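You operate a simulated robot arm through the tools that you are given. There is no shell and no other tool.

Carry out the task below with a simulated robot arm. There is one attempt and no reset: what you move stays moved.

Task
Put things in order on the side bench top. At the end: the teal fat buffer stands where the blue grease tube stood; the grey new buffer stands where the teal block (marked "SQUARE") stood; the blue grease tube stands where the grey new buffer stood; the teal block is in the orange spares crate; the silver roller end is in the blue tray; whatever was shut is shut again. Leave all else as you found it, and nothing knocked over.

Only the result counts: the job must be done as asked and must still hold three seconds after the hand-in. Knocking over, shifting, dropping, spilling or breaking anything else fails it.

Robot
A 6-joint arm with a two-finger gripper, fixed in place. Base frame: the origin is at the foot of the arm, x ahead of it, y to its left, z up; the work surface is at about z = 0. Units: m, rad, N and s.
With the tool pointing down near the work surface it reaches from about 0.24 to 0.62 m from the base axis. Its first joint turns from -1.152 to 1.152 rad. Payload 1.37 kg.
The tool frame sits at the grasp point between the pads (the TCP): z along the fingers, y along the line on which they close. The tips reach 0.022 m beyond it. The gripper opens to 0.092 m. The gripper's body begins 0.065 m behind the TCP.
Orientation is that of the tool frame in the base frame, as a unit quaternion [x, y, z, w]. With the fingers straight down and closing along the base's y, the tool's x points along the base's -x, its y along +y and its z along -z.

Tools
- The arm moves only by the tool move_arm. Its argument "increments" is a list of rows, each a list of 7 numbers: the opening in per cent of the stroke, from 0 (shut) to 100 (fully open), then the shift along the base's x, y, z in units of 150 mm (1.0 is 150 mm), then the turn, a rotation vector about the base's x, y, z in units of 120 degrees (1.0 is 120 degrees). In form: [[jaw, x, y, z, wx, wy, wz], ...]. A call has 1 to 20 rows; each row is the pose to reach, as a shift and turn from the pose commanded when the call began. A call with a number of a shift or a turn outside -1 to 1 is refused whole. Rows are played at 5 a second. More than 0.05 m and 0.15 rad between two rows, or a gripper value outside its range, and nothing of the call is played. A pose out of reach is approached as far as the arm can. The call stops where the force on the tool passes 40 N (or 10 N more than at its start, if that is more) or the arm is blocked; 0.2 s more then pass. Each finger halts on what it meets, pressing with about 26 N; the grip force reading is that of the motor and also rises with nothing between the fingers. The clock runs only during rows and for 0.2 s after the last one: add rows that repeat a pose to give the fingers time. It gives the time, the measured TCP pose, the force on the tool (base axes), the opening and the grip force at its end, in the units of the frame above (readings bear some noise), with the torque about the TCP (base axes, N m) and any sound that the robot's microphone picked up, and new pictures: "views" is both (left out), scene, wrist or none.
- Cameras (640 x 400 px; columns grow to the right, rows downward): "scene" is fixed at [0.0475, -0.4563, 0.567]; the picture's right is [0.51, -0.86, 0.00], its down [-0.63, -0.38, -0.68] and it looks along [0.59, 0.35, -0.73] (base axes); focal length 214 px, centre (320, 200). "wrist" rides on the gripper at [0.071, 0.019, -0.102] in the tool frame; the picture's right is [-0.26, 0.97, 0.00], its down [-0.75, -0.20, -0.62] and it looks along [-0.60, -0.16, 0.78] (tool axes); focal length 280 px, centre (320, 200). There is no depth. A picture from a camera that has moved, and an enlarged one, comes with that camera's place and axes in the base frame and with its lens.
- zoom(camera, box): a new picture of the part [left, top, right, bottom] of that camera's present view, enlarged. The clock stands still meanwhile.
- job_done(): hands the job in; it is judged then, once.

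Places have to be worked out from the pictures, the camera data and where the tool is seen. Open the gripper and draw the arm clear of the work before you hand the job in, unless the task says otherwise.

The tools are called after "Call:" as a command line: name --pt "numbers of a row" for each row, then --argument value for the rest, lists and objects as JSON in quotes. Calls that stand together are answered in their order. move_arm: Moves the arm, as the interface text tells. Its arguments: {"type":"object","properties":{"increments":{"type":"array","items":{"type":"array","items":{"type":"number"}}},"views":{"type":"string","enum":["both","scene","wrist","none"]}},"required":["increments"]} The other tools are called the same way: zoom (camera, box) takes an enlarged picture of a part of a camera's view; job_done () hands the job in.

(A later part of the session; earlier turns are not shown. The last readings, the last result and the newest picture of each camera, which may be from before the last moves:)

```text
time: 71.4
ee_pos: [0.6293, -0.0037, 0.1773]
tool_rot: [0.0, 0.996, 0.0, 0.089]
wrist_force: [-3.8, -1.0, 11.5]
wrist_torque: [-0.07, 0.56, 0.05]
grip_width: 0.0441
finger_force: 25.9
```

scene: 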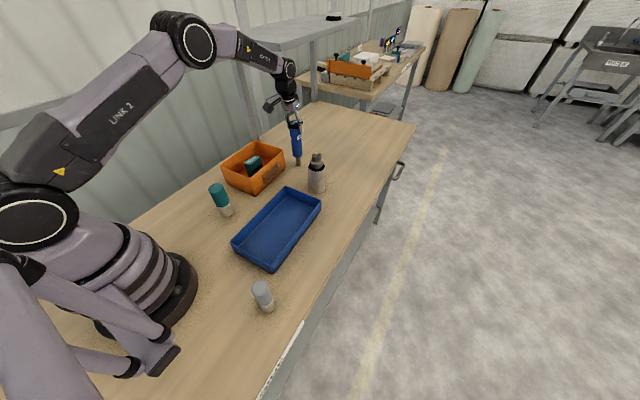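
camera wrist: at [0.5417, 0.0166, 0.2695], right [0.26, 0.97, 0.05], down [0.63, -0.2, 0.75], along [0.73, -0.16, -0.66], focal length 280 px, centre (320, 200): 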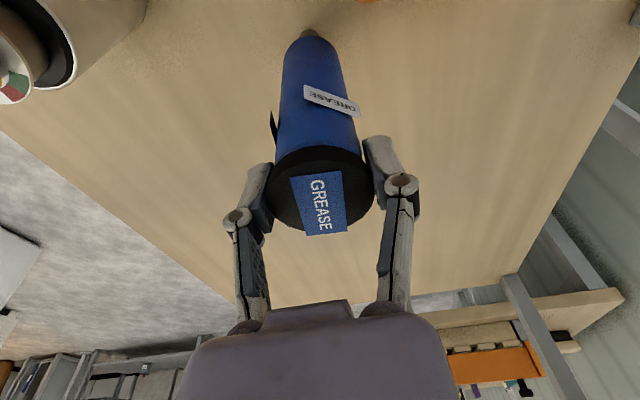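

Contact at 11.5 N. I'll ease back half a millimetre to take off the preload and check the force before releasing.

Call:
move_arm --pt "0 0 0 0.004 0 0 0" --pt "0 0 0 0.004 0 0 0" --views "both"

Call:
zoom --camera "scene" --box '[250, 75, 350, 185]'

```text
time: 72.0
ee_pos: [0.6292, -0.004, 0.1784]
tool_rot: [-0.001, 0.996, 0.0, 0.089]
wrist_force: [0.8, -1.1, 12.2]
wrist_torque: [-0.17, -0.08, -0.03]
grip_width: 0.0443
finger_force: 25.8
camera wrist: at [0.5425, 0.0169, 0.2656], right [0.26, 0.97, 0.05], down [0.63, -0.2, 0.75], along [0.73, -0.16, -0.66], focal length 280 px, centre (320, 200)
```

scene: 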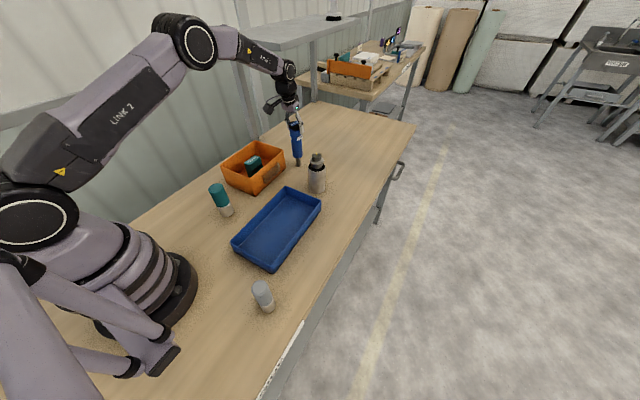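
wrist: 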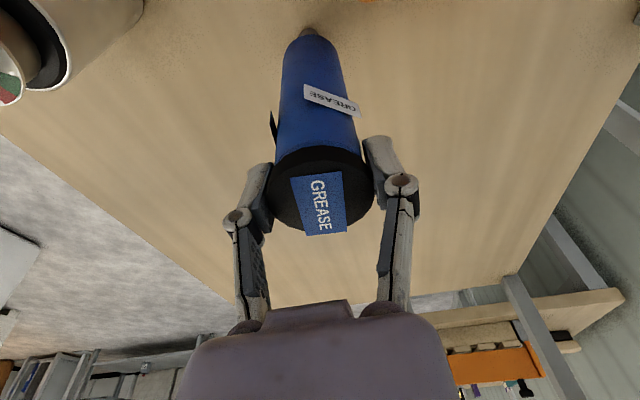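

```text
3.64 times, centred on (300, 130) of scene
camera zoom: at [0.0475, -0.4563, 0.5671], right [0.51, -0.86, 0.0], down [-0.63, -0.38, -0.68], along [0.59, 0.35, -0.73], focal length 780 px, centre (393, 454)
```

zoom: 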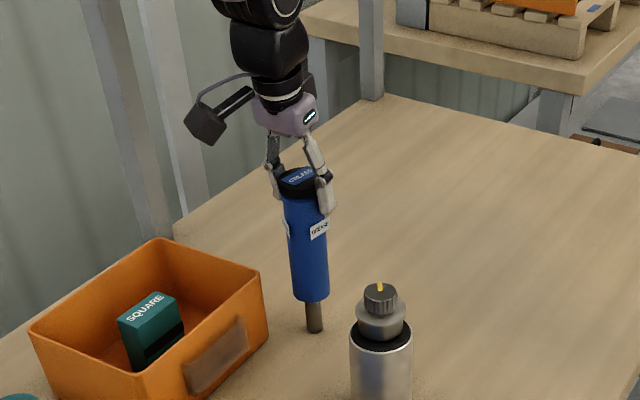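

Still 12 N of preload, so I'll ease up another half millimetre.

Call:
move_arm --pt "0 0 0 0.004 0 0 0" --pt "0 0 0 0.004 0 0 0" --views "none"

```text
time: 72.6
ee_pos: [0.629, -0.0034, 0.1781]
tool_rot: [0.0, 0.996, 0.0, 0.088]
wrist_force: [0.9, 0.3, 10.6]
wrist_torque: [0.02, -0.27, -0.02]
grip_width: 0.0438
finger_force: 26.5
```

Preload is dropping slowly (10.6 N). I'll ease up one more millimetre.

Call:
move_arm --pt "0 0 0 0.004 0 0 0" --pt "0 0 0 0.007 0 0 0" --pt "0 0 0 0.007 0 0 0" --views "none"

```text
time: 73.4
ee_pos: [0.629, -0.0046, 0.1789]
tool_rot: [0.0, 0.996, 0.0, 0.086]
wrist_force: [1.5, 0.3, -0.5]
wrist_torque: [0.11, -0.25, 0.0]
grip_width: 0.0439
finger_force: 25.8
```

The force is nearly zero, so the tube rests on the bench with no preload. I'll open and pause without moving.

Call:
move_arm --pt "60 0 0 0 0 0 0" --pt "60 0 0 0 0 0 0" --pt "80 0 0 0 0 0 0" --pt "85 0 0 0 0 0 0" --pt "85 0 0 0 0 0 0" --views "both"

Call:
zoom --camera "scene" --box '[250, 75, 350, 185]'

```text
time: 74.6
ee_pos: [0.6302, -0.0036, 0.1798]
tool_rot: [0.0, 0.996, -0.001, 0.087]
wrist_force: [0.5, -0.6, 0.2]
wrist_torque: [0.0, -0.01, 0.03]
grip_width: 0.0779
finger_force: 0.0
camera wrist: at [0.5432, 0.0165, 0.2669], right [0.26, 0.97, 0.05], down [0.63, -0.2, 0.75], along [0.73, -0.16, -0.66], focal length 280 px, centre (320, 200)
```

scene: 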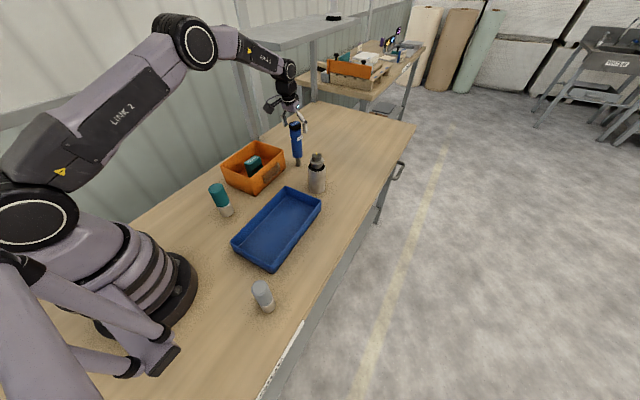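
wrist: 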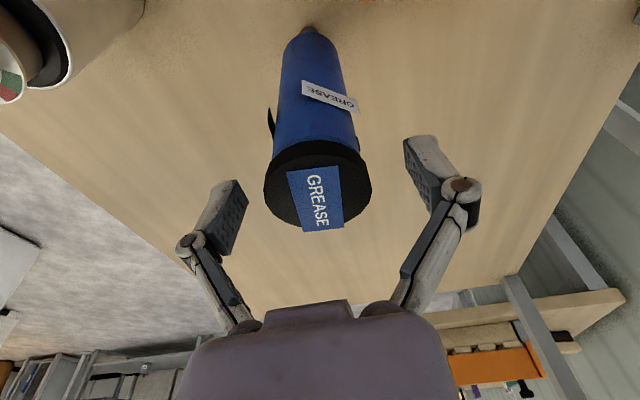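

```text
3.64 times, centred on (300, 130) of scene
camera zoom: at [0.0475, -0.4563, 0.567], right [0.51, -0.86, 0.0], down [-0.63, -0.38, -0.68], along [0.59, 0.35, -0.73], focal length 780 px, centre (393, 454)
```

zoom: 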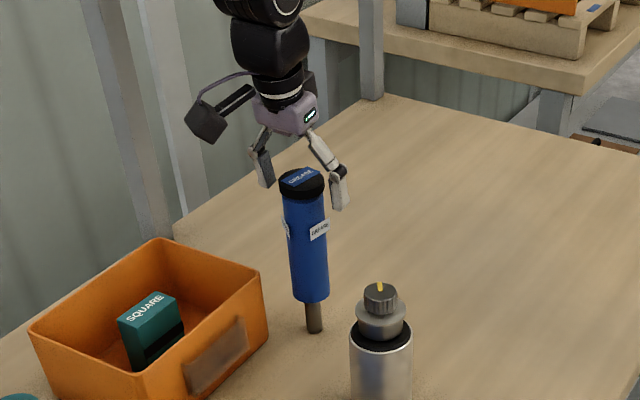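

The tube stands upright on its own. I'll rise straight up, clear of it, then start moving back toward the teal buffer.

Call:
move_arm --pt "85 0 0 0.08 0 0 0" --pt "85 0 0 0.2 0 0 0" --pt "85 0 0 0.35 0 0 0" --pt "85 0 0 0.5 0 0 0" --pt "85 -0.2 0.05 0.5 0 0 0" --pt "85 -0.45 0.1 0.5 0 0 0" --pt "85 -0.7 0.15 0.5 0 0 0" --pt "85 -0.95 0.2 0.5 0 0 0" --views "none"

Call:
move_arm --pt "85 -0.25 0.07 0 0 0 0" --pt "85 -0.5 0.14 0 0 0 0" --pt "85 -0.75 0.2 0 0 0 0" --pt "85 -0.95 0.22 0 0 0 0" --pt "85 -0.95 0.22 0 0 0 0" --views "both"

```text
time: 76.4
ee_pos: [0.4837, 0.028, 0.2544]
tool_rot: [0.0, 0.996, 0.0, 0.087]
wrist_force: [0.1, -0.9, -0.7]
wrist_torque: [-0.03, 0.02, 0.01]
grip_width: 0.0783
finger_force: 0.0
```

```text
time: 77.6
ee_pos: [0.3434, 0.0588, 0.2552]
tool_rot: [-0.001, 0.996, 0.001, 0.087]
wrist_force: [0.4, 0.1, 0.0]
wrist_torque: [0.0, -0.02, -0.03]
grip_width: 0.0779
finger_force: 0.0
camera wrist: at [0.2567, 0.0793, 0.342], right [0.26, 0.97, 0.05], down [0.63, -0.2, 0.75], along [0.73, -0.16, -0.66], focal length 280 px, centre (320, 200)
```

scene: 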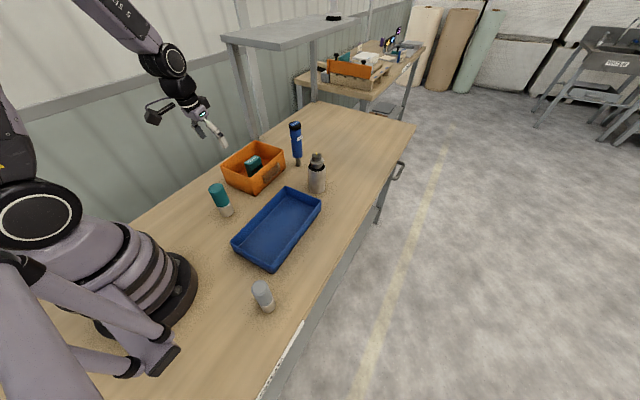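
wrist: 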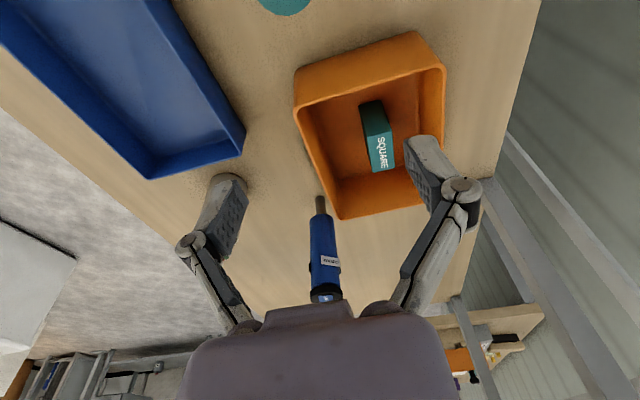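

The teal buffer is just behind the current wrist view. I'll zoom the scene on it for an accurate fix.

Call:
zoom --camera "scene" --box '[196, 172, 244, 222]'

```text
8.00 times, centred on (220, 197) of scene
camera zoom: at [0.0475, -0.4563, 0.567], right [0.51, -0.86, 0.0], down [-0.63, -0.38, -0.68], along [0.59, 0.35, -0.73], focal length 1716 px, centre (1120, 224)
```

zoom: 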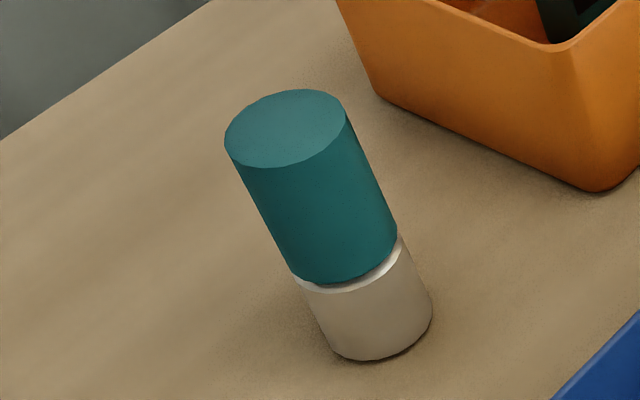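

The teal buffer is at about (0.288,0.059), 0.1155 m tall and about 0.046 m wide. I'll move above it and check with the wrist camera.

Call:
move_arm --pt "85 -0.12 0 -0.1 0 0 0" --pt "85 -0.25 0 -0.2 0 0 0" --pt "85 -0.369 0 -0.3 0 0 0" --pt "85 -0.369 0 -0.4 0 0 0" --pt "85 -0.369 0 -0.4 0 0 0" --views "both"

Call:
zoom --camera "wrist" --box '[240, 0, 400, 130]'

```text
time: 78.8
ee_pos: [0.2887, 0.058, 0.1929]
tool_rot: [0.0, 0.996, 0.001, 0.086]
wrist_force: [-0.5, -1.0, -0.2]
wrist_torque: [0.01, -0.02, -0.03]
grip_width: 0.0782
finger_force: 0.1
camera wrist: at [0.2026, 0.0793, 0.2809], right [0.26, 0.97, 0.05], down [0.63, -0.2, 0.75], along [0.73, -0.16, -0.67], focal length 280 px, centre (320, 200)
```

scene: 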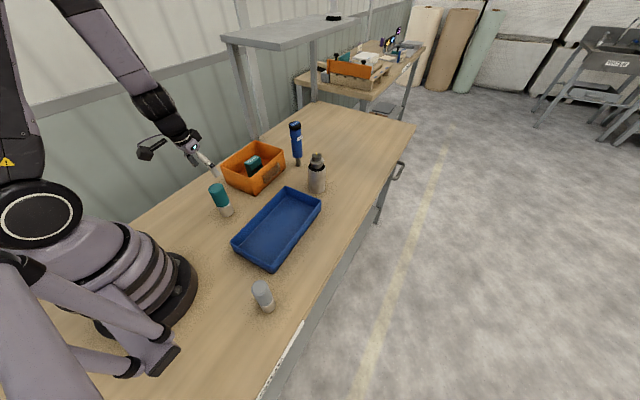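
wrist: 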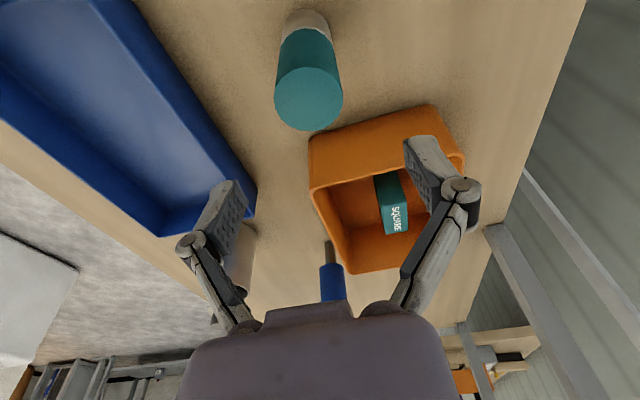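

```text
3.08 times, centred on (320, 65) of wrist
camera zoom: at [0.2026, 0.0793, 0.2809], right [0.26, 0.97, 0.05], down [0.63, -0.2, 0.75], along [0.73, -0.16, -0.67], focal length 863 px, centre (320, 615)
```

zoom: 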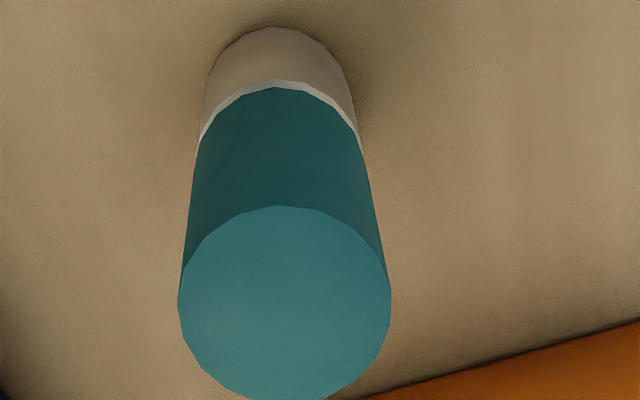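

The wrist view agrees within about 1 mm. I'll lower to z ≈ 0.077 around the teal buffer and then close on it.

Call:
move_arm --pt "85 0.003 -0.007 -0.12 0 0 0" --pt "85 0.003 -0.007 -0.26 0 0 0" --pt "85 0.003 -0.007 -0.4 0 0 0" --pt "85 0.003 -0.007 -0.54 0 0 0" --pt "85 0.003 -0.007 -0.67 0 0 0" --pt "85 0.003 -0.007 -0.78 0 0 0" --pt "85 0.003 -0.007 -0.78 0 0 0" --views "wrist"

```text
time: 80.4
ee_pos: [0.3023, 0.0307, 0.0951]
tool_rot: [-0.003, 0.998, -0.037, 0.044]
wrist_force: [1.1, 0.3, 0.4]
wrist_torque: [0.02, 0.03, -0.02]
grip_width: 0.0787
finger_force: 0.5
out of reach, approached as far as the arm can: row 1, 2, 3, 4, 5, 6, 7
camera wrist: at [0.2226, 0.0587, 0.1877], right [0.26, 0.96, -0.05], down [0.7, -0.15, 0.7], along [0.67, -0.22, -0.71], focal length 280 px, centre (320, 200)
```

wrist: 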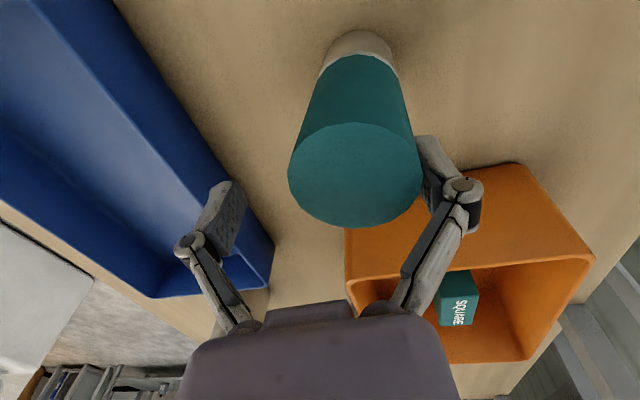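

The pose became unreachable (too close in with this tilt) and the tool drifted to one side. Before moving anything, I'll check whether the buffer has been touched.

Call:
zoom --camera "scene" --box '[180, 150, 276, 225]'

Call:
zoom --camera "wrist" --box '[270, 20, 470, 240]'

```text
5.33 times, centred on (228, 188) of scene
camera zoom: at [0.0475, -0.4563, 0.567], right [0.51, -0.86, 0.0], down [-0.63, -0.38, -0.68], along [0.59, 0.35, -0.73], focal length 1144 px, centre (811, 267)
```

zoom: 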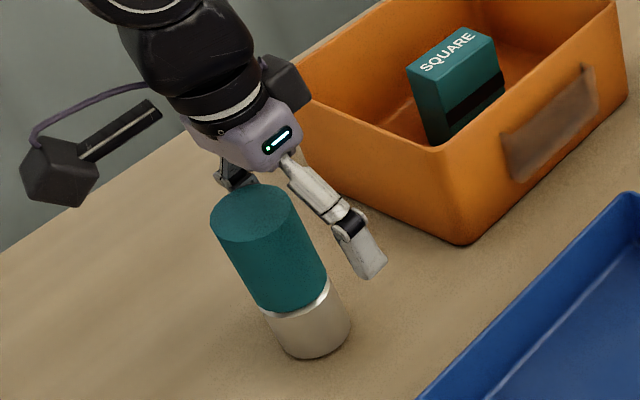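

```text
1.82 times, centred on (370, 130) of wrist
camera zoom: at [0.2226, 0.0587, 0.1877], right [0.26, 0.96, -0.05], down [0.7, -0.15, 0.7], along [0.67, -0.22, -0.71], focal length 510 px, centre (229, 327)
```

zoom: 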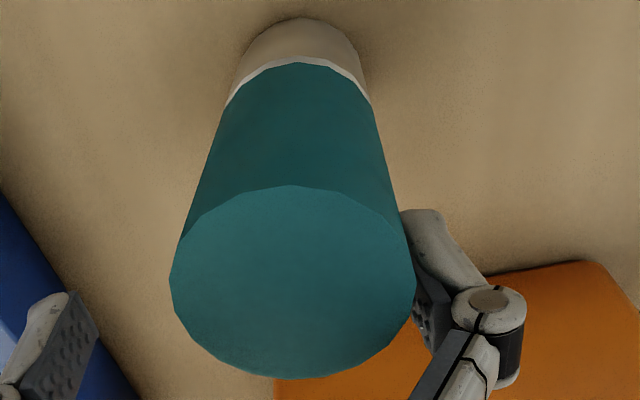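

The buffer is still upright and its base hasn't visibly moved; the +y finger is just beside it. I'll ease the hand 4–5 mm in +y away from it, then rise and move outward to escape the too-folded pose.

Call:
move_arm --pt "85 0.0 0.03 0.0 0 0 0" --pt "85 0.02 0.06 0.05 0 0 0" --pt "85 0.05 0.08 0.15 0 0 0" --pt "85 0.1 0.1 0.3 0 0 0" --views "both"

Call:
zoom --camera "scene" --box '[180, 150, 276, 225]'

```text
time: 81.4
ee_pos: [0.32, 0.0429, 0.133]
tool_rot: [-0.002, 0.996, -0.004, 0.086]
wrist_force: [0.2, -0.6, 0.4]
wrist_torque: [0.02, 0.0, 0.04]
grip_width: 0.0784
finger_force: 0.1
out of reach, approached as far as the arm can: row 1, 2, 3, 4
camera wrist: at [0.233, 0.0644, 0.221], right [0.25, 0.97, 0.04], down [0.64, -0.2, 0.75], along [0.73, -0.17, -0.67], focal length 280 px, centre (320, 200)
```

scene: 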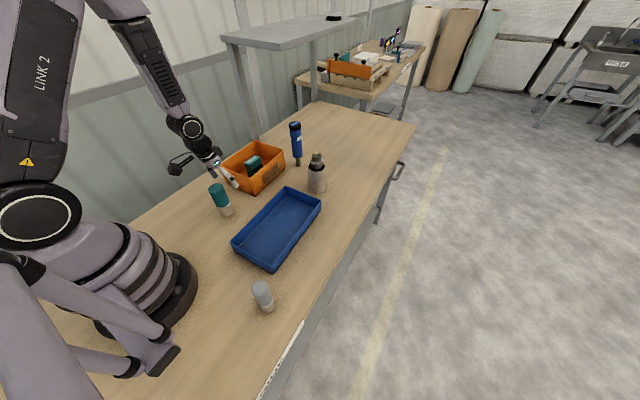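
wrist: 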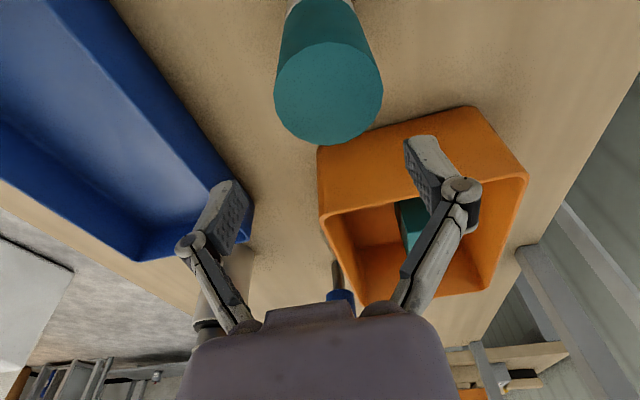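

```text
5.33 times, centred on (228, 188) of scene
camera zoom: at [0.0475, -0.4563, 0.567], right [0.51, -0.86, 0.0], down [-0.63, -0.38, -0.68], along [0.59, 0.35, -0.73], focal length 1144 px, centre (811, 267)
```

zoom: 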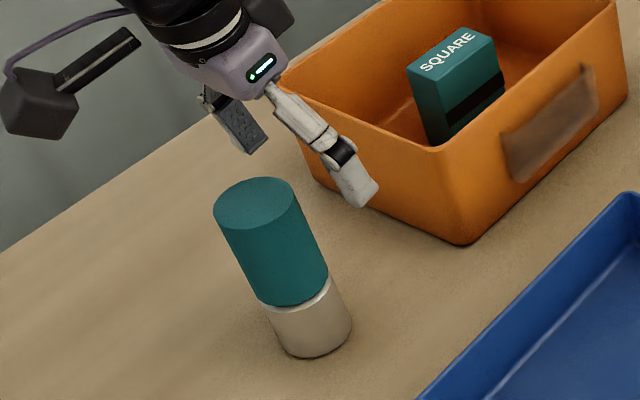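

The buffer is exactly where it was, upright. I'll continue up and outward to get fully clear, then reduce the tilt to 5°.

Call:
move_arm --pt "85 0.1 0 0.15 0 0 0" --pt "85 0.2 0 0.3 0 0 0" --pt "85 0.3 0 0.45 0 0 0" --pt "85 0.3 0 0.45 0 0 0" --views "none"

```text
time: 82.4
ee_pos: [0.3583, 0.0276, 0.1811]
tool_rot: [0.005, 0.994, -0.04, 0.105]
wrist_force: [-0.9, 0.4, -0.3]
wrist_torque: [-0.04, 0.0, 0.01]
grip_width: 0.0782
finger_force: 0.0
out of reach, approached as far as the arm can: row 1, 2, 3
```

The pose is still settling, so I'll hold for a moment and re-read.

Call:
move_arm --pt "85 0 0 0 0 0 0" --pt "85 0 0 0 0 0 0" --views "both"

```text
time: 83.0
ee_pos: [0.3577, 0.0275, 0.1795]
tool_rot: [0.005, 0.994, -0.039, 0.105]
wrist_force: [0.5, 0.3, 1.7]
wrist_torque: [0.03, 0.02, -0.02]
grip_width: 0.0782
finger_force: 0.0
camera wrist: at [0.2685, 0.0564, 0.2626], right [0.28, 0.96, -0.02], down [0.6, -0.16, 0.78], along [0.75, -0.23, -0.62], focal length 280 px, centre (320, 200)
```

scene: 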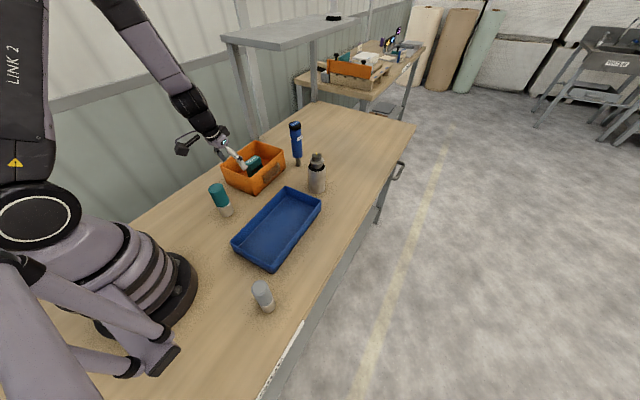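
wrist: 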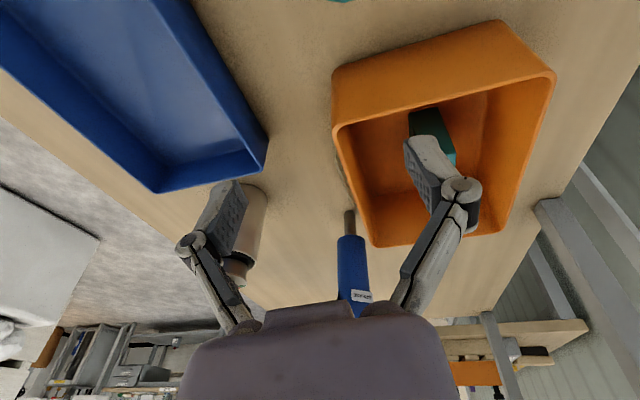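

I'm clear of the buffer, but the tool has picked up a roll of about -4.5° and a pitch of -12°. I'll rise 5 cm and rotate back to zero roll and 5° outward tilt.

Call:
move_arm --pt "85 0 0 0.1 0.0075 0.012 0.001" --pt "85 0 0 0.2 0.015 0.024 0.002" --pt "85 0 0 0.33 0.0225 0.035 0.003" --pt "85 0 0 0.33 0.03 0.047 0.004" --pt "85 0 0 0.33 0.0372 0.0587 0.005" --pt "85 0 0 0.33 0.0372 0.0587 0.005" --pt "85 0 0 0.33 0.0372 0.0587 0.005" --views "both"

```text
time: 84.6
ee_pos: [0.365, 0.0424, 0.2482]
tool_rot: [-0.002, 0.999, 0.04, 0.026]
wrist_force: [-0.9, -0.7, 0.0]
wrist_torque: [0.0, 0.0, -0.01]
grip_width: 0.0782
finger_force: 0.2
out of reach, approached as far as the arm can: row 1
camera wrist: at [0.2889, 0.055, 0.3475], right [0.26, 0.96, 0.09], down [0.72, -0.25, 0.64], along [0.64, -0.1, -0.76], focal length 280 px, centre (320, 200)
```

scene: 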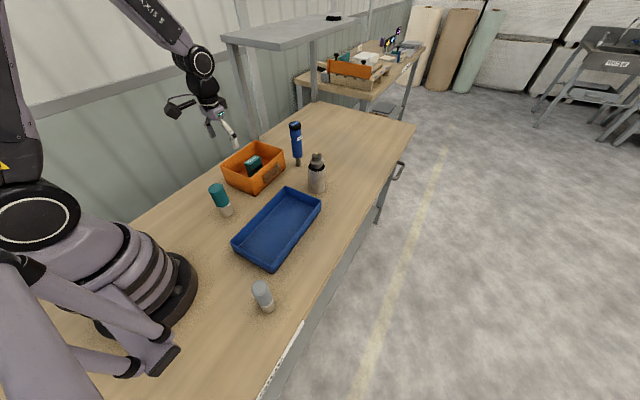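
wrist: 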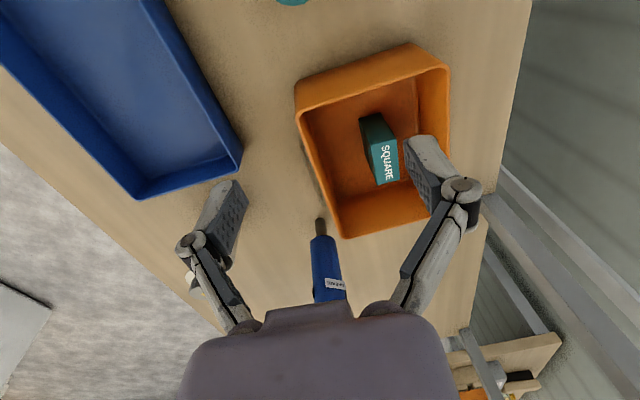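

Now at (0.365,0.042,0.248) and back in reach, with roll +4.6° and pitch -3°. I'll correct to zero roll and 5° outward tilt.

Call:
move_arm --pt "85 0 0 0 -0.0127 -0.0056 -0.001" --pt "85 0 0 0 -0.0254 -0.011 -0.001" --pt "85 0 0 0 -0.0382 -0.0167 -0.002" --pt "85 0 0 0 -0.0382 -0.0167 -0.002" --pt "85 0 0 0 -0.0382 -0.0167 -0.002" --views "none"

```text
time: 85.8
ee_pos: [0.3648, 0.042, 0.2495]
tool_rot: [-0.002, 0.999, -0.001, 0.044]
wrist_force: [0.2, -0.2, 0.6]
wrist_torque: [-0.02, 0.04, 0.02]
grip_width: 0.078
finger_force: 0.0
```

Orientation is restored: 5° tilt, no roll. To grip the teal buffer without folding the arm too far, I'll yaw the tool +90° so the tilt points sideways (+y) there, and turn back during the carry. I'll do the yaw here, well above everything.

Call:
move_arm --pt "85 0 0 0 0 0 0.068" --pt "85 0 0 0 0 0 0.136" --pt "85 0 0 0 0 0 0.204" --pt "85 0 0 0 0 0 0.272" --pt "85 0 0 0 0 0 0.34" --pt "85 0 0 0 0 0 0.408" --pt "85 0 0 0 0 0 0.476" --pt "85 0 0 0 0 0 0.544" --pt "85 0 0 0 0 0 0.612" --pt "85 0 0 0 0 0 0.68" --pt "85 0 0 0 0 0 0.75" --pt "85 0 0 0 0 0 0.75" --views "both"

```text
time: 88.4
ee_pos: [0.3647, 0.0426, 0.2486]
tool_rot: [0.708, -0.705, -0.03, -0.031]
wrist_force: [-0.4, 0.6, 0.5]
wrist_torque: [0.03, 0.0, 0.02]
grip_width: 0.0782
finger_force: 0.1
camera wrist: at [0.3464, -0.0352, 0.3435], right [-0.97, 0.26, 0.02], down [0.2, 0.7, 0.69], along [0.16, 0.67, -0.73], focal length 280 px, centre (320, 200)
```

scene: 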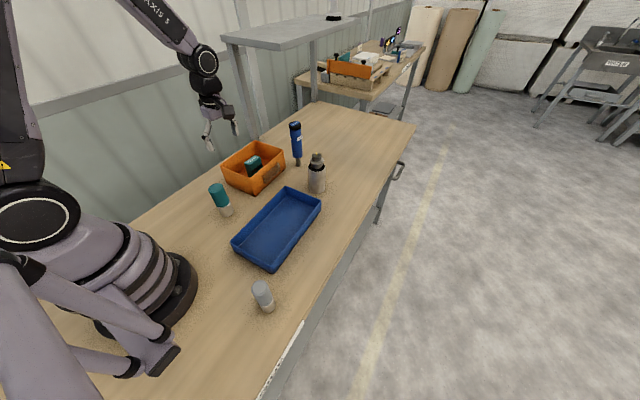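
wrist: 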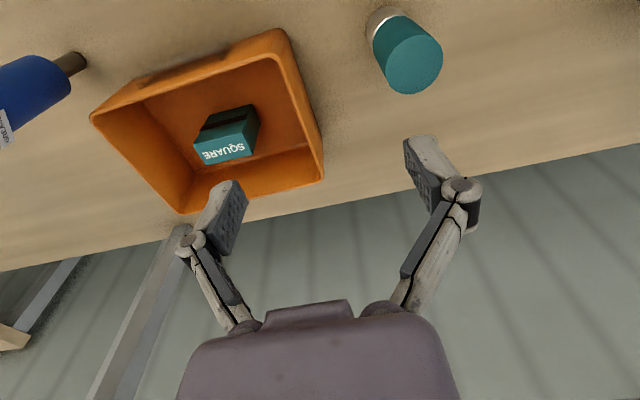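

The yaw is done and the buffer is confirmed near (0.290,0.057). I'll add 3° of tilt and move above it.

Call:
move_arm --pt "85 -0.12 0.024 -0.08 0.006 0 0" --pt "85 -0.25 0.05 -0.16 0.012 0 0" --pt "85 -0.38 0.075 -0.24 0.018 0 0" --pt "85 -0.501 0.098 -0.324 0.025 0 0" --pt "85 -0.501 0.098 -0.324 0.025 0 0" --pt "85 -0.501 0.098 -0.324 0.025 0 0" --views "both"

Call:
zoom --camera "wrist" --box '[240, 20, 400, 150]'

```text
time: 89.8
ee_pos: [0.2887, 0.0569, 0.1998]
tool_rot: [0.706, -0.704, -0.048, -0.049]
wrist_force: [0.0, 0.9, -0.5]
wrist_torque: [0.01, 0.02, -0.01]
grip_width: 0.0781
finger_force: 0.0
camera wrist: at [0.2713, -0.0256, 0.291], right [-0.97, 0.26, 0.03], down [0.2, 0.66, 0.72], along [0.16, 0.71, -0.69], focal length 280 px, centre (320, 200)
```

scene: 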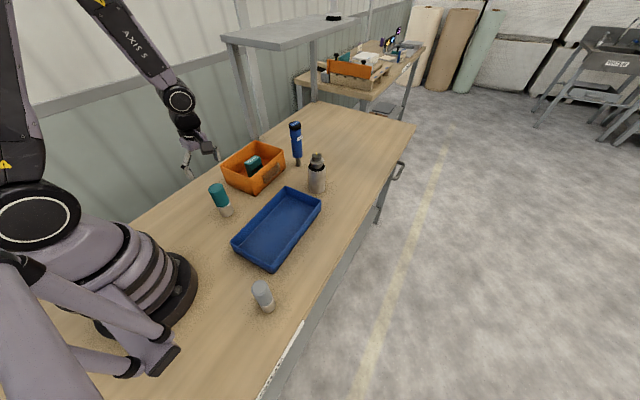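
wrist: 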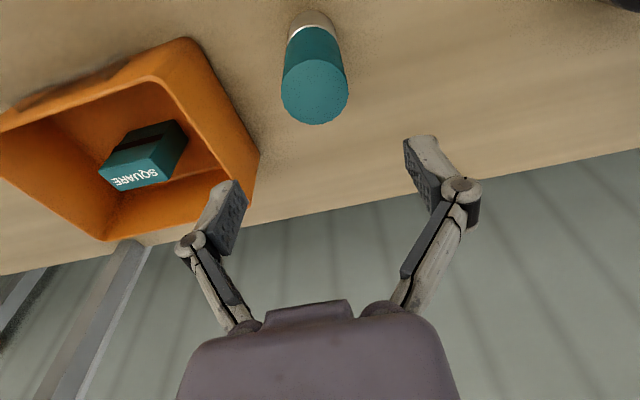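

```text
3.08 times, centred on (320, 85) of wrist
camera zoom: at [0.2713, -0.0256, 0.291], right [-0.97, 0.26, 0.03], down [0.2, 0.66, 0.72], along [0.16, 0.71, -0.69], focal length 863 px, centre (320, 554)
```

zoom: 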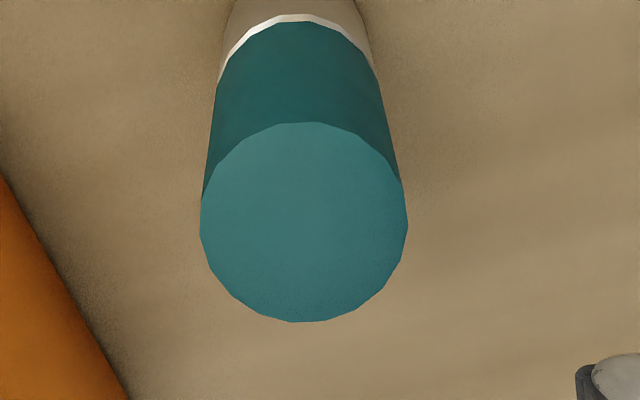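

All in reach and centred within 1 mm. I'll lower in two stages, first stopping with the tips just above the buffer's top.

Call:
move_arm --pt "85 0.005 -0.003 -0.1 0 0 0" --pt "85 0.005 -0.003 -0.2 0 0 0" --pt "85 0.005 -0.003 -0.3 0 0 0" --pt "85 0.005 -0.003 -0.365 0 0 0" --pt "85 0.005 -0.003 -0.365 0 0 0" --views "none"

```text
time: 91.0
ee_pos: [0.2907, 0.058, 0.1446]
tool_rot: [0.707, -0.704, -0.048, -0.049]
wrist_force: [0.7, 0.3, -0.3]
wrist_torque: [0.0, 0.0, 0.01]
grip_width: 0.0781
finger_force: 0.1
```

Tracking is exact and nothing was flagged. I'll continue down to z ≈ 0.077.

Call:
move_arm --pt "85 0 0 -0.1 0 0 0" --pt "85 0 0 -0.2 0 0 0" --pt "85 0 0 -0.3 0 0 0" --pt "85 0 0 -0.4 0 0 0" --pt "85 0 0 -0.455 0 0 0" --pt "85 0 0 -0.455 0 0 0" --views "both"

```text
time: 92.4
ee_pos: [0.3125, 0.0608, 0.0923]
tool_rot: [0.706, -0.705, -0.051, -0.047]
wrist_force: [-1.3, -0.6, 0.1]
wrist_torque: [0.01, 0.04, -0.03]
grip_width: 0.0791
finger_force: 0.4
out of reach, approached as far as the arm can: row 2, 3, 4, 5, 6
camera wrist: at [0.2939, -0.0216, 0.1837], right [-0.97, 0.26, 0.04], down [0.21, 0.66, 0.72], along [0.16, 0.7, -0.69], focal length 280 px, centre (320, 200)
```

scene: 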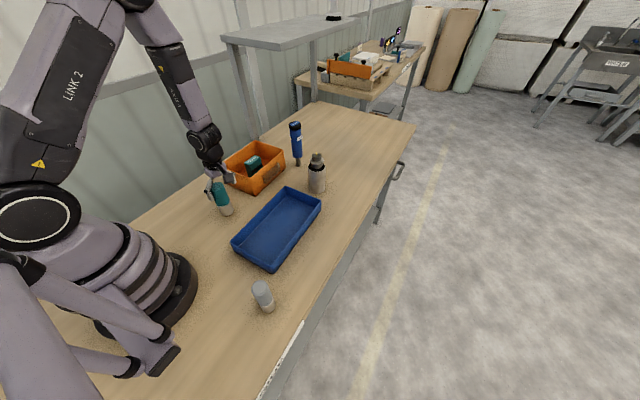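
wrist: 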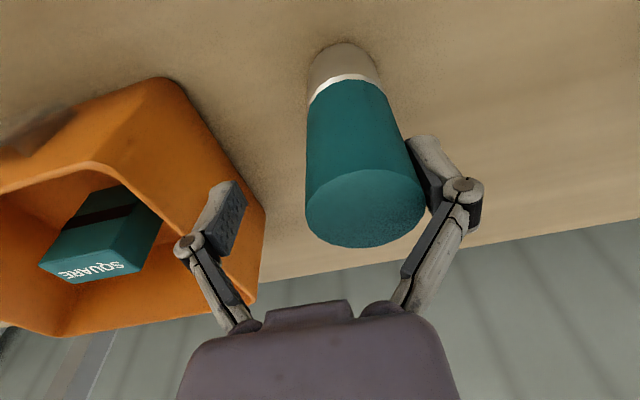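

It drifted again: the forearm is nearly vertical here, so a sideways tilt hits the wrist singularity, and the near finger now touches the buffer. I'll check the buffer before backing off.

Call:
zoom --camera "scene" --box '[180, 150, 276, 225]'

Call:
zoom --camera "wrist" --box '[280, 30, 480, 260]'

```text
5.33 times, centred on (228, 188) of scene
camera zoom: at [0.0475, -0.4563, 0.567], right [0.51, -0.86, 0.0], down [-0.63, -0.38, -0.68], along [0.59, 0.35, -0.73], focal length 1144 px, centre (811, 267)
```

zoom: 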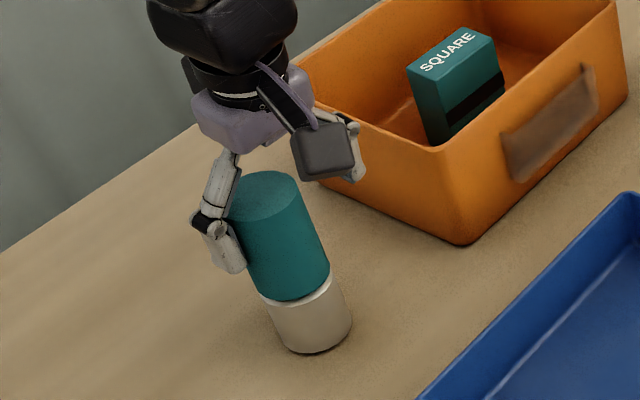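

```text
1.74 times, centred on (380, 145) of wrist
camera zoom: at [0.2939, -0.0216, 0.1837], right [-0.97, 0.26, 0.04], down [0.21, 0.66, 0.72], along [0.16, 0.7, -0.69], focal length 488 px, centre (216, 296)
```

zoom: 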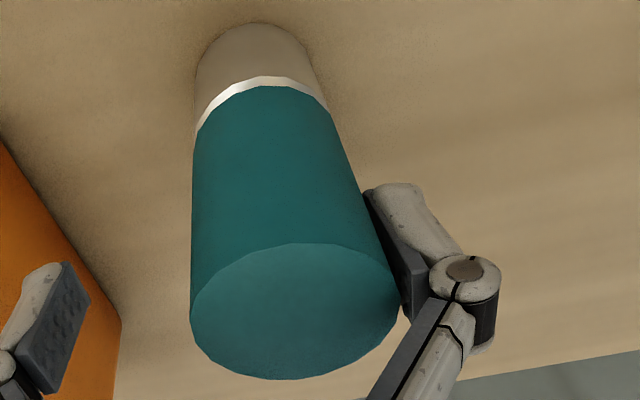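

The buffer slid about 4 mm but stands upright. I'll open the jaws fully to take the finger off it, then rise straight up.

Call:
move_arm --pt "100 0 0 0 0 0 0" --pt "100 0 0 0 0 0 0" --pt "100 0 0 0.06 0 0 0" --pt "100 0 0 0.15 0 0 0" --pt "100 0 0 0.25 0 0 0" --pt "100 0 0 0.35 0 0 0" --pt "100 0 0 0.45 0 0 0" --pt "100 0 0 0.45 0 0 0" --views "both"

```text
time: 94.2
ee_pos: [0.2903, 0.059, 0.1455]
tool_rot: [0.707, -0.704, -0.048, -0.049]
wrist_force: [-0.7, 0.0, 0.3]
wrist_torque: [0.03, 0.0, -0.04]
grip_width: 0.0921
finger_force: 0.1
out of reach, approached as far as the arm can: row 3, 4, 5
camera wrist: at [0.2717, -0.0242, 0.2359], right [-0.97, 0.26, 0.03], down [0.2, 0.66, 0.72], along [0.16, 0.71, -0.69], focal length 280 px, centre (320, 200)
```

scene: 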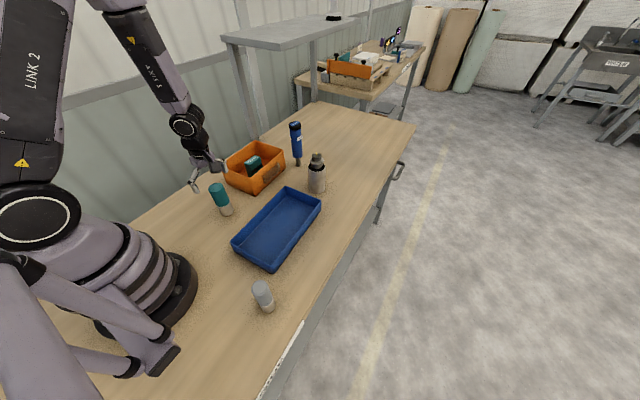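
wrist: 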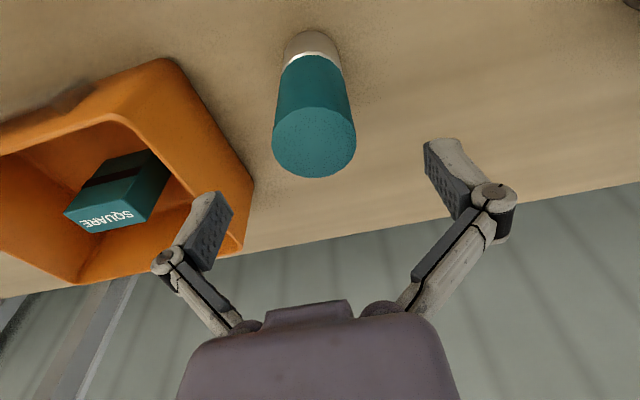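

Clear, and the buffer stands free. I'll rise to z ≈ 0.225 and yaw back so the tilt lies exactly in the arm's radial plane there (about 11°), which avoids the wrist singularity.

Call:
move_arm --pt "100 0.05 0 0.18 0 0 0" --pt "100 0.1 0 0.36 0 0 0" --pt "100 0.15 0 0.533 0 0 0" --pt "100 0.15 0 0.533 0 0 -0.066" --pt "100 0.15 0 0.533 0 0 -0.132" --pt "100 0.15 0 0.533 0 0 -0.198" --pt "100 0.15 0 0.533 0 0 -0.264" --pt "100 0.15 0 0.533 0 0 -0.33" --pt "100 0.15 0 0.533 0 0 -0.396" --pt "100 0.15 0 0.533 0 0 -0.462" --pt "100 0.15 0 0.533 0 0 -0.528" --pt "100 0.15 0 0.533 0 0 -0.594" --pt "100 0.15 0 0.533 0 0 -0.6575" --pt "100 0.15 0 0.533 0 0 -0.6575" --views "both"

Call:
zoom --camera "scene" --box '[196, 172, 244, 222]'

```text
time: 97.2
ee_pos: [0.3127, 0.0582, 0.2244]
tool_rot: [-0.098, 0.993, 0.006, 0.069]
wrist_force: [-0.7, -0.3, -0.1]
wrist_torque: [-0.01, -0.01, 0.03]
grip_width: 0.092
finger_force: 0.1
camera wrist: at [0.2272, 0.0614, 0.3151], right [0.07, 1.0, 0.03], down [0.69, -0.07, 0.72], along [0.72, -0.02, -0.69], focal length 280 px, centre (320, 200)
```

scene: 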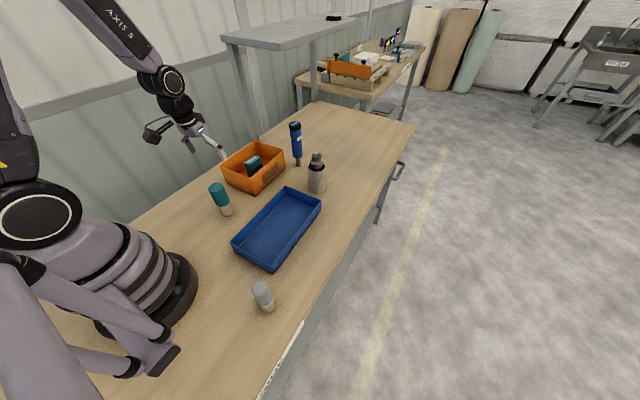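
wrist: 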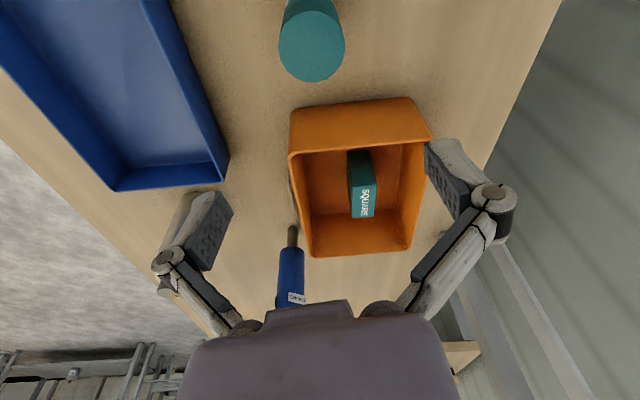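

```text
8.00 times, centred on (220, 197) of scene
camera zoom: at [0.0475, -0.4563, 0.567], right [0.51, -0.86, 0.0], down [-0.63, -0.38, -0.68], along [0.59, 0.35, -0.73], focal length 1716 px, centre (1120, 224)
```

zoom: 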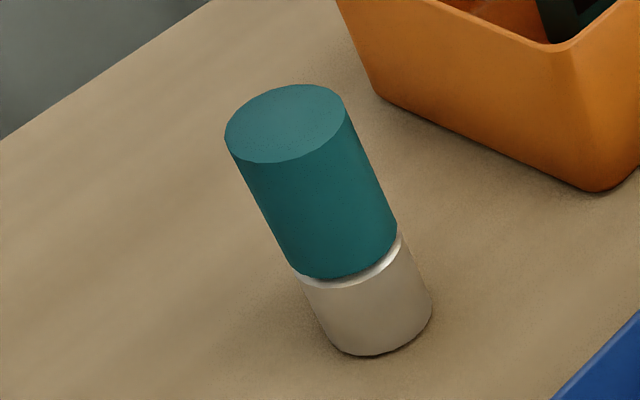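

The buffer moved only about 2–3 mm and is upright near (0.291,0.059). The tool tilt is now in the radial plane, so I'll trim it to 6° and move above the buffer.

Call:
move_arm --pt "100 -0.05 0.002 -0.05 -0.0011 0.0054 0" --pt "100 -0.1 0.003 -0.1 -0.0022 0.0109 0" --pt "100 -0.143 0.004 -0.163 -0.0033 0.0163 0" --pt "100 -0.143 0.004 -0.163 -0.0033 0.0163 0" --pt "100 -0.143 0.004 -0.163 -0.0033 0.0163 0" --views "wrist"

Call:
zoom --camera "wrist" --box '[240, 10, 400, 140]'

```text
time: 98.4
ee_pos: [0.2912, 0.0586, 0.1993]
tool_rot: [-0.099, 0.994, 0.004, 0.051]
wrist_force: [0.3, 0.1, 0.2]
wrist_torque: [0.01, 0.0, -0.04]
grip_width: 0.0919
finger_force: 0.0
camera wrist: at [0.2087, 0.0632, 0.2935], right [0.07, 1.0, 0.03], down [0.71, -0.07, 0.7], along [0.7, -0.03, -0.71], focal length 280 px, centre (320, 200)
```

wrist: 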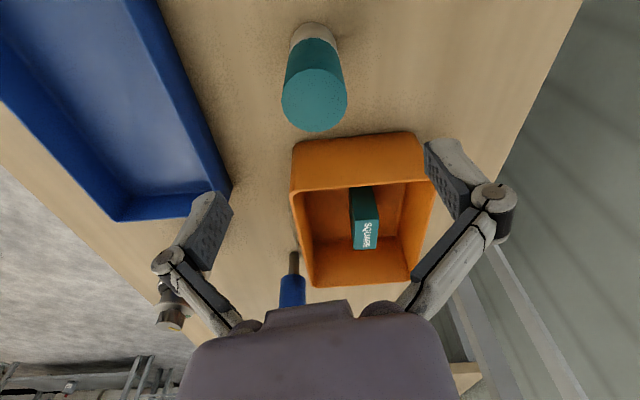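

```text
3.08 times, centred on (320, 75) of wrist
camera zoom: at [0.2087, 0.0632, 0.2935], right [0.07, 1.0, 0.03], down [0.71, -0.07, 0.7], along [0.7, -0.03, -0.71], focal length 863 px, centre (320, 585)
```

zoom: 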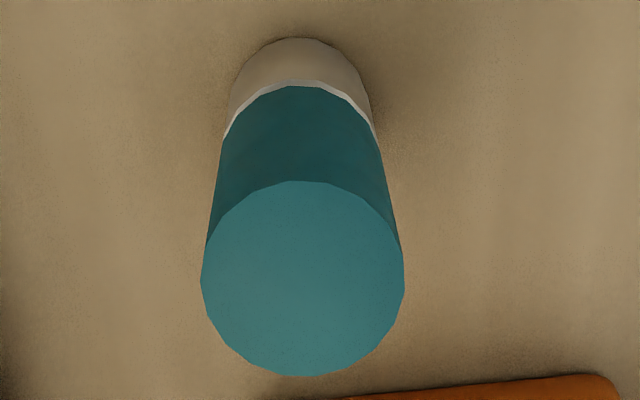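

Aligned to within 1 mm. I'll descend in short stages with the jaws fully open, checking the reach flag each time.

Call:
move_arm --pt "100 0 0 -0.12 0 0 0" --pt "100 0 0 -0.24 0 0 0" --pt "100 0 0 -0.36 0 0 0" --pt "100 0 0 -0.36 0 0 0" --views "none"

```text
time: 99.4
ee_pos: [0.2922, 0.0593, 0.1446]
tool_rot: [-0.099, 0.994, 0.004, 0.051]
wrist_force: [-1.2, 0.0, -0.2]
wrist_torque: [0.02, 0.01, -0.03]
grip_width: 0.0919
finger_force: 0.0
```

Call:
move_arm --pt "100 0 0 -0.05 0 0 0" --pt "100 0 0 -0.1 0 0 0" --pt "100 0 0 -0.1 0 0 0" --views "none"

```text
time: 100.2
ee_pos: [0.2914, 0.0575, 0.1297]
tool_rot: [-0.098, 0.994, 0.004, 0.053]
wrist_force: [-0.2, -0.6, 0.0]
wrist_torque: [-0.03, 0.02, -0.01]
grip_width: 0.0919
finger_force: 0.1
```

Tracking remains exact and in reach, so I'll continue in small steps.

Call:
move_arm --pt "100 0 0 -0.05 0 0 0" --pt "100 0 0 -0.1 0 0 0" --pt "100 0 0 -0.1 0 0 0" --views "none"

```text
time: 101.0
ee_pos: [0.291, 0.0583, 0.1152]
tool_rot: [-0.098, 0.994, 0.005, 0.052]
wrist_force: [0.3, -1.2, 0.3]
wrist_torque: [-0.01, -0.01, -0.01]
grip_width: 0.0921
finger_force: 0.1
```

Call:
move_arm --pt "100 0 0 -0.05 0 0 0" --pt "100 0 0 -0.1 0 0 0" --pt "100 0 0 -0.1 0 0 0" --views "none"

```text
time: 101.8
ee_pos: [0.2925, 0.0574, 0.1001]
tool_rot: [-0.098, 0.994, 0.004, 0.052]
wrist_force: [0.2, -0.3, -0.7]
wrist_torque: [0.02, -0.01, 0.01]
grip_width: 0.0921
finger_force: 0.1
```

Still in reach at z = 0.10. I'll go down to about z = 0.082 for a solid grip on the teal sleeve.

Call:
move_arm --pt "100 0 0 -0.04 0 0 0" --pt "100 0 0 -0.08 0 0 0" --pt "100 0 0 -0.12 0 0 0" --pt "100 0 0 -0.12 0 0 0" --views "both"

```text
time: 102.8
ee_pos: [0.2911, 0.0581, 0.082]
tool_rot: [-0.098, 0.994, 0.004, 0.052]
wrist_force: [0.4, 0.6, -0.1]
wrist_torque: [0.01, -0.05, 0.02]
grip_width: 0.092
finger_force: 0.0
camera wrist: at [0.2085, 0.0624, 0.1763], right [0.07, 1.0, 0.03], down [0.71, -0.07, 0.7], along [0.7, -0.03, -0.71], focal length 280 px, centre (320, 200)
```

scene: 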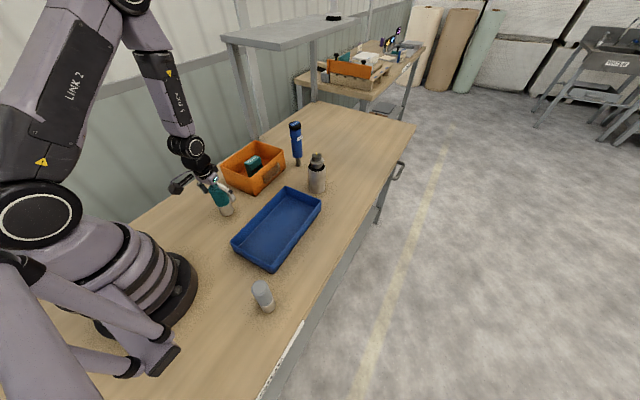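
wrist: 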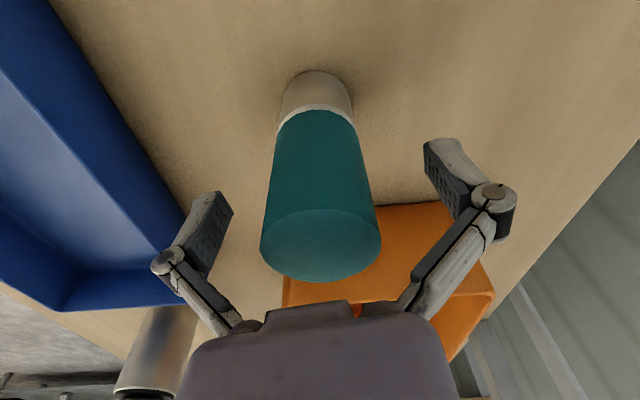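

The buffer is centred between the open fingers. I'll close on it.

Call:
move_arm --pt "70 0 0 0 0 0 0" --pt "60 0 0 0 0 0 0" --pt "0 0 0 0 0 0 0" --pt "0 0 0 0 0 0 0" --pt "0 0 0 0 0 0 0" --pt "0 0 0 0 0 0 0" --pt "0 0 0 0 0 0 0" --views "both"

```text
time: 104.4
ee_pos: [0.2914, 0.059, 0.0826]
tool_rot: [-0.098, 0.994, 0.004, 0.052]
wrist_force: [0.7, -0.8, 6.9]
wrist_torque: [0.06, 0.05, -0.02]
grip_width: 0.0424
finger_force: 26.3
camera wrist: at [0.2086, 0.0624, 0.1764], right [0.07, 1.0, 0.03], down [0.71, -0.07, 0.7], along [0.7, -0.03, -0.71], focal length 280 px, centre (320, 200)
```

scene: 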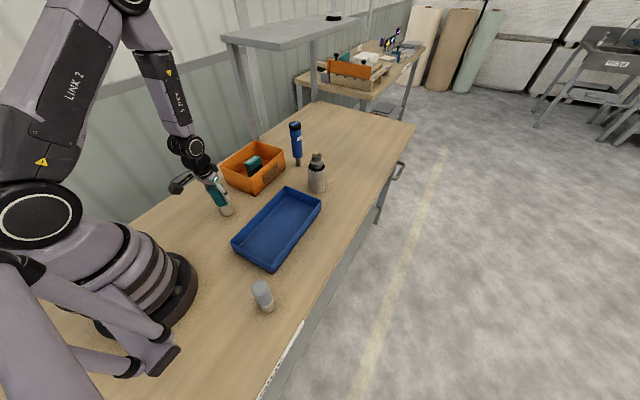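
wrist: 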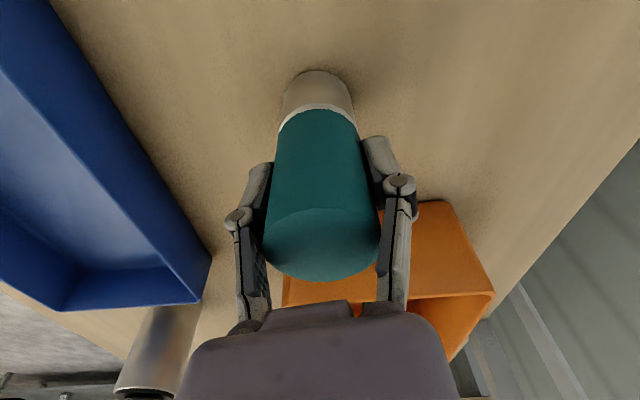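

Gripped, with the opening at 0.0424 m. I'll lift straight up 15 cm, slowly at first.

Call:
move_arm --pt "0 0 0 0.03 0 0 0" --pt "0 0 0 0.08 0 0 0" --pt "0 0 0 0.16 0 0 0" --pt "0 0 0 0.28 0 0 0" --pt "0 0 0 0.4 0 0 0" --pt "0 0 0 0.55 0 0 0" --pt "0 0 0 0.7 0 0 0" --pt "0 0 0 0.85 0 0 0" --pt "0 0 0 1.0 0 0 0" --pt "0 0 0 1.0 0 0 0" --views "both"

```text
time: 106.6
ee_pos: [0.2917, 0.0576, 0.2355]
tool_rot: [-0.099, 0.994, 0.005, 0.05]
wrist_force: [-0.3, -0.3, -3.1]
wrist_torque: [0.01, 0.0, 0.01]
grip_width: 0.0424
finger_force: 25.7
camera wrist: at [0.2091, 0.0624, 0.328], right [0.07, 1.0, 0.03], down [0.71, -0.07, 0.7], along [0.7, -0.03, -0.71], focal length 280 px, centre (320, 200)
```

scene: 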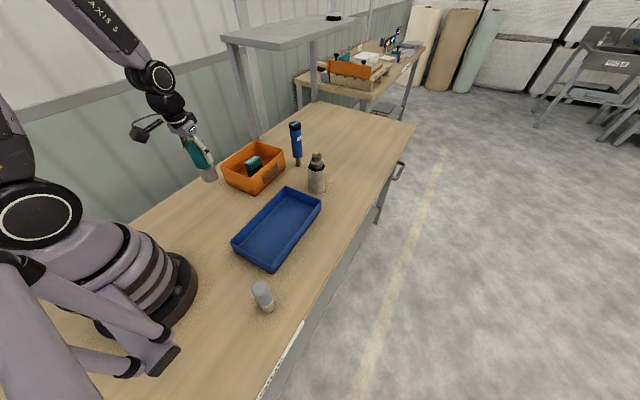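
wrist: 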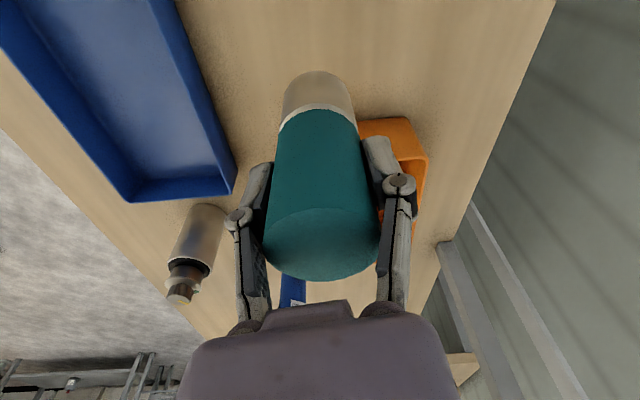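

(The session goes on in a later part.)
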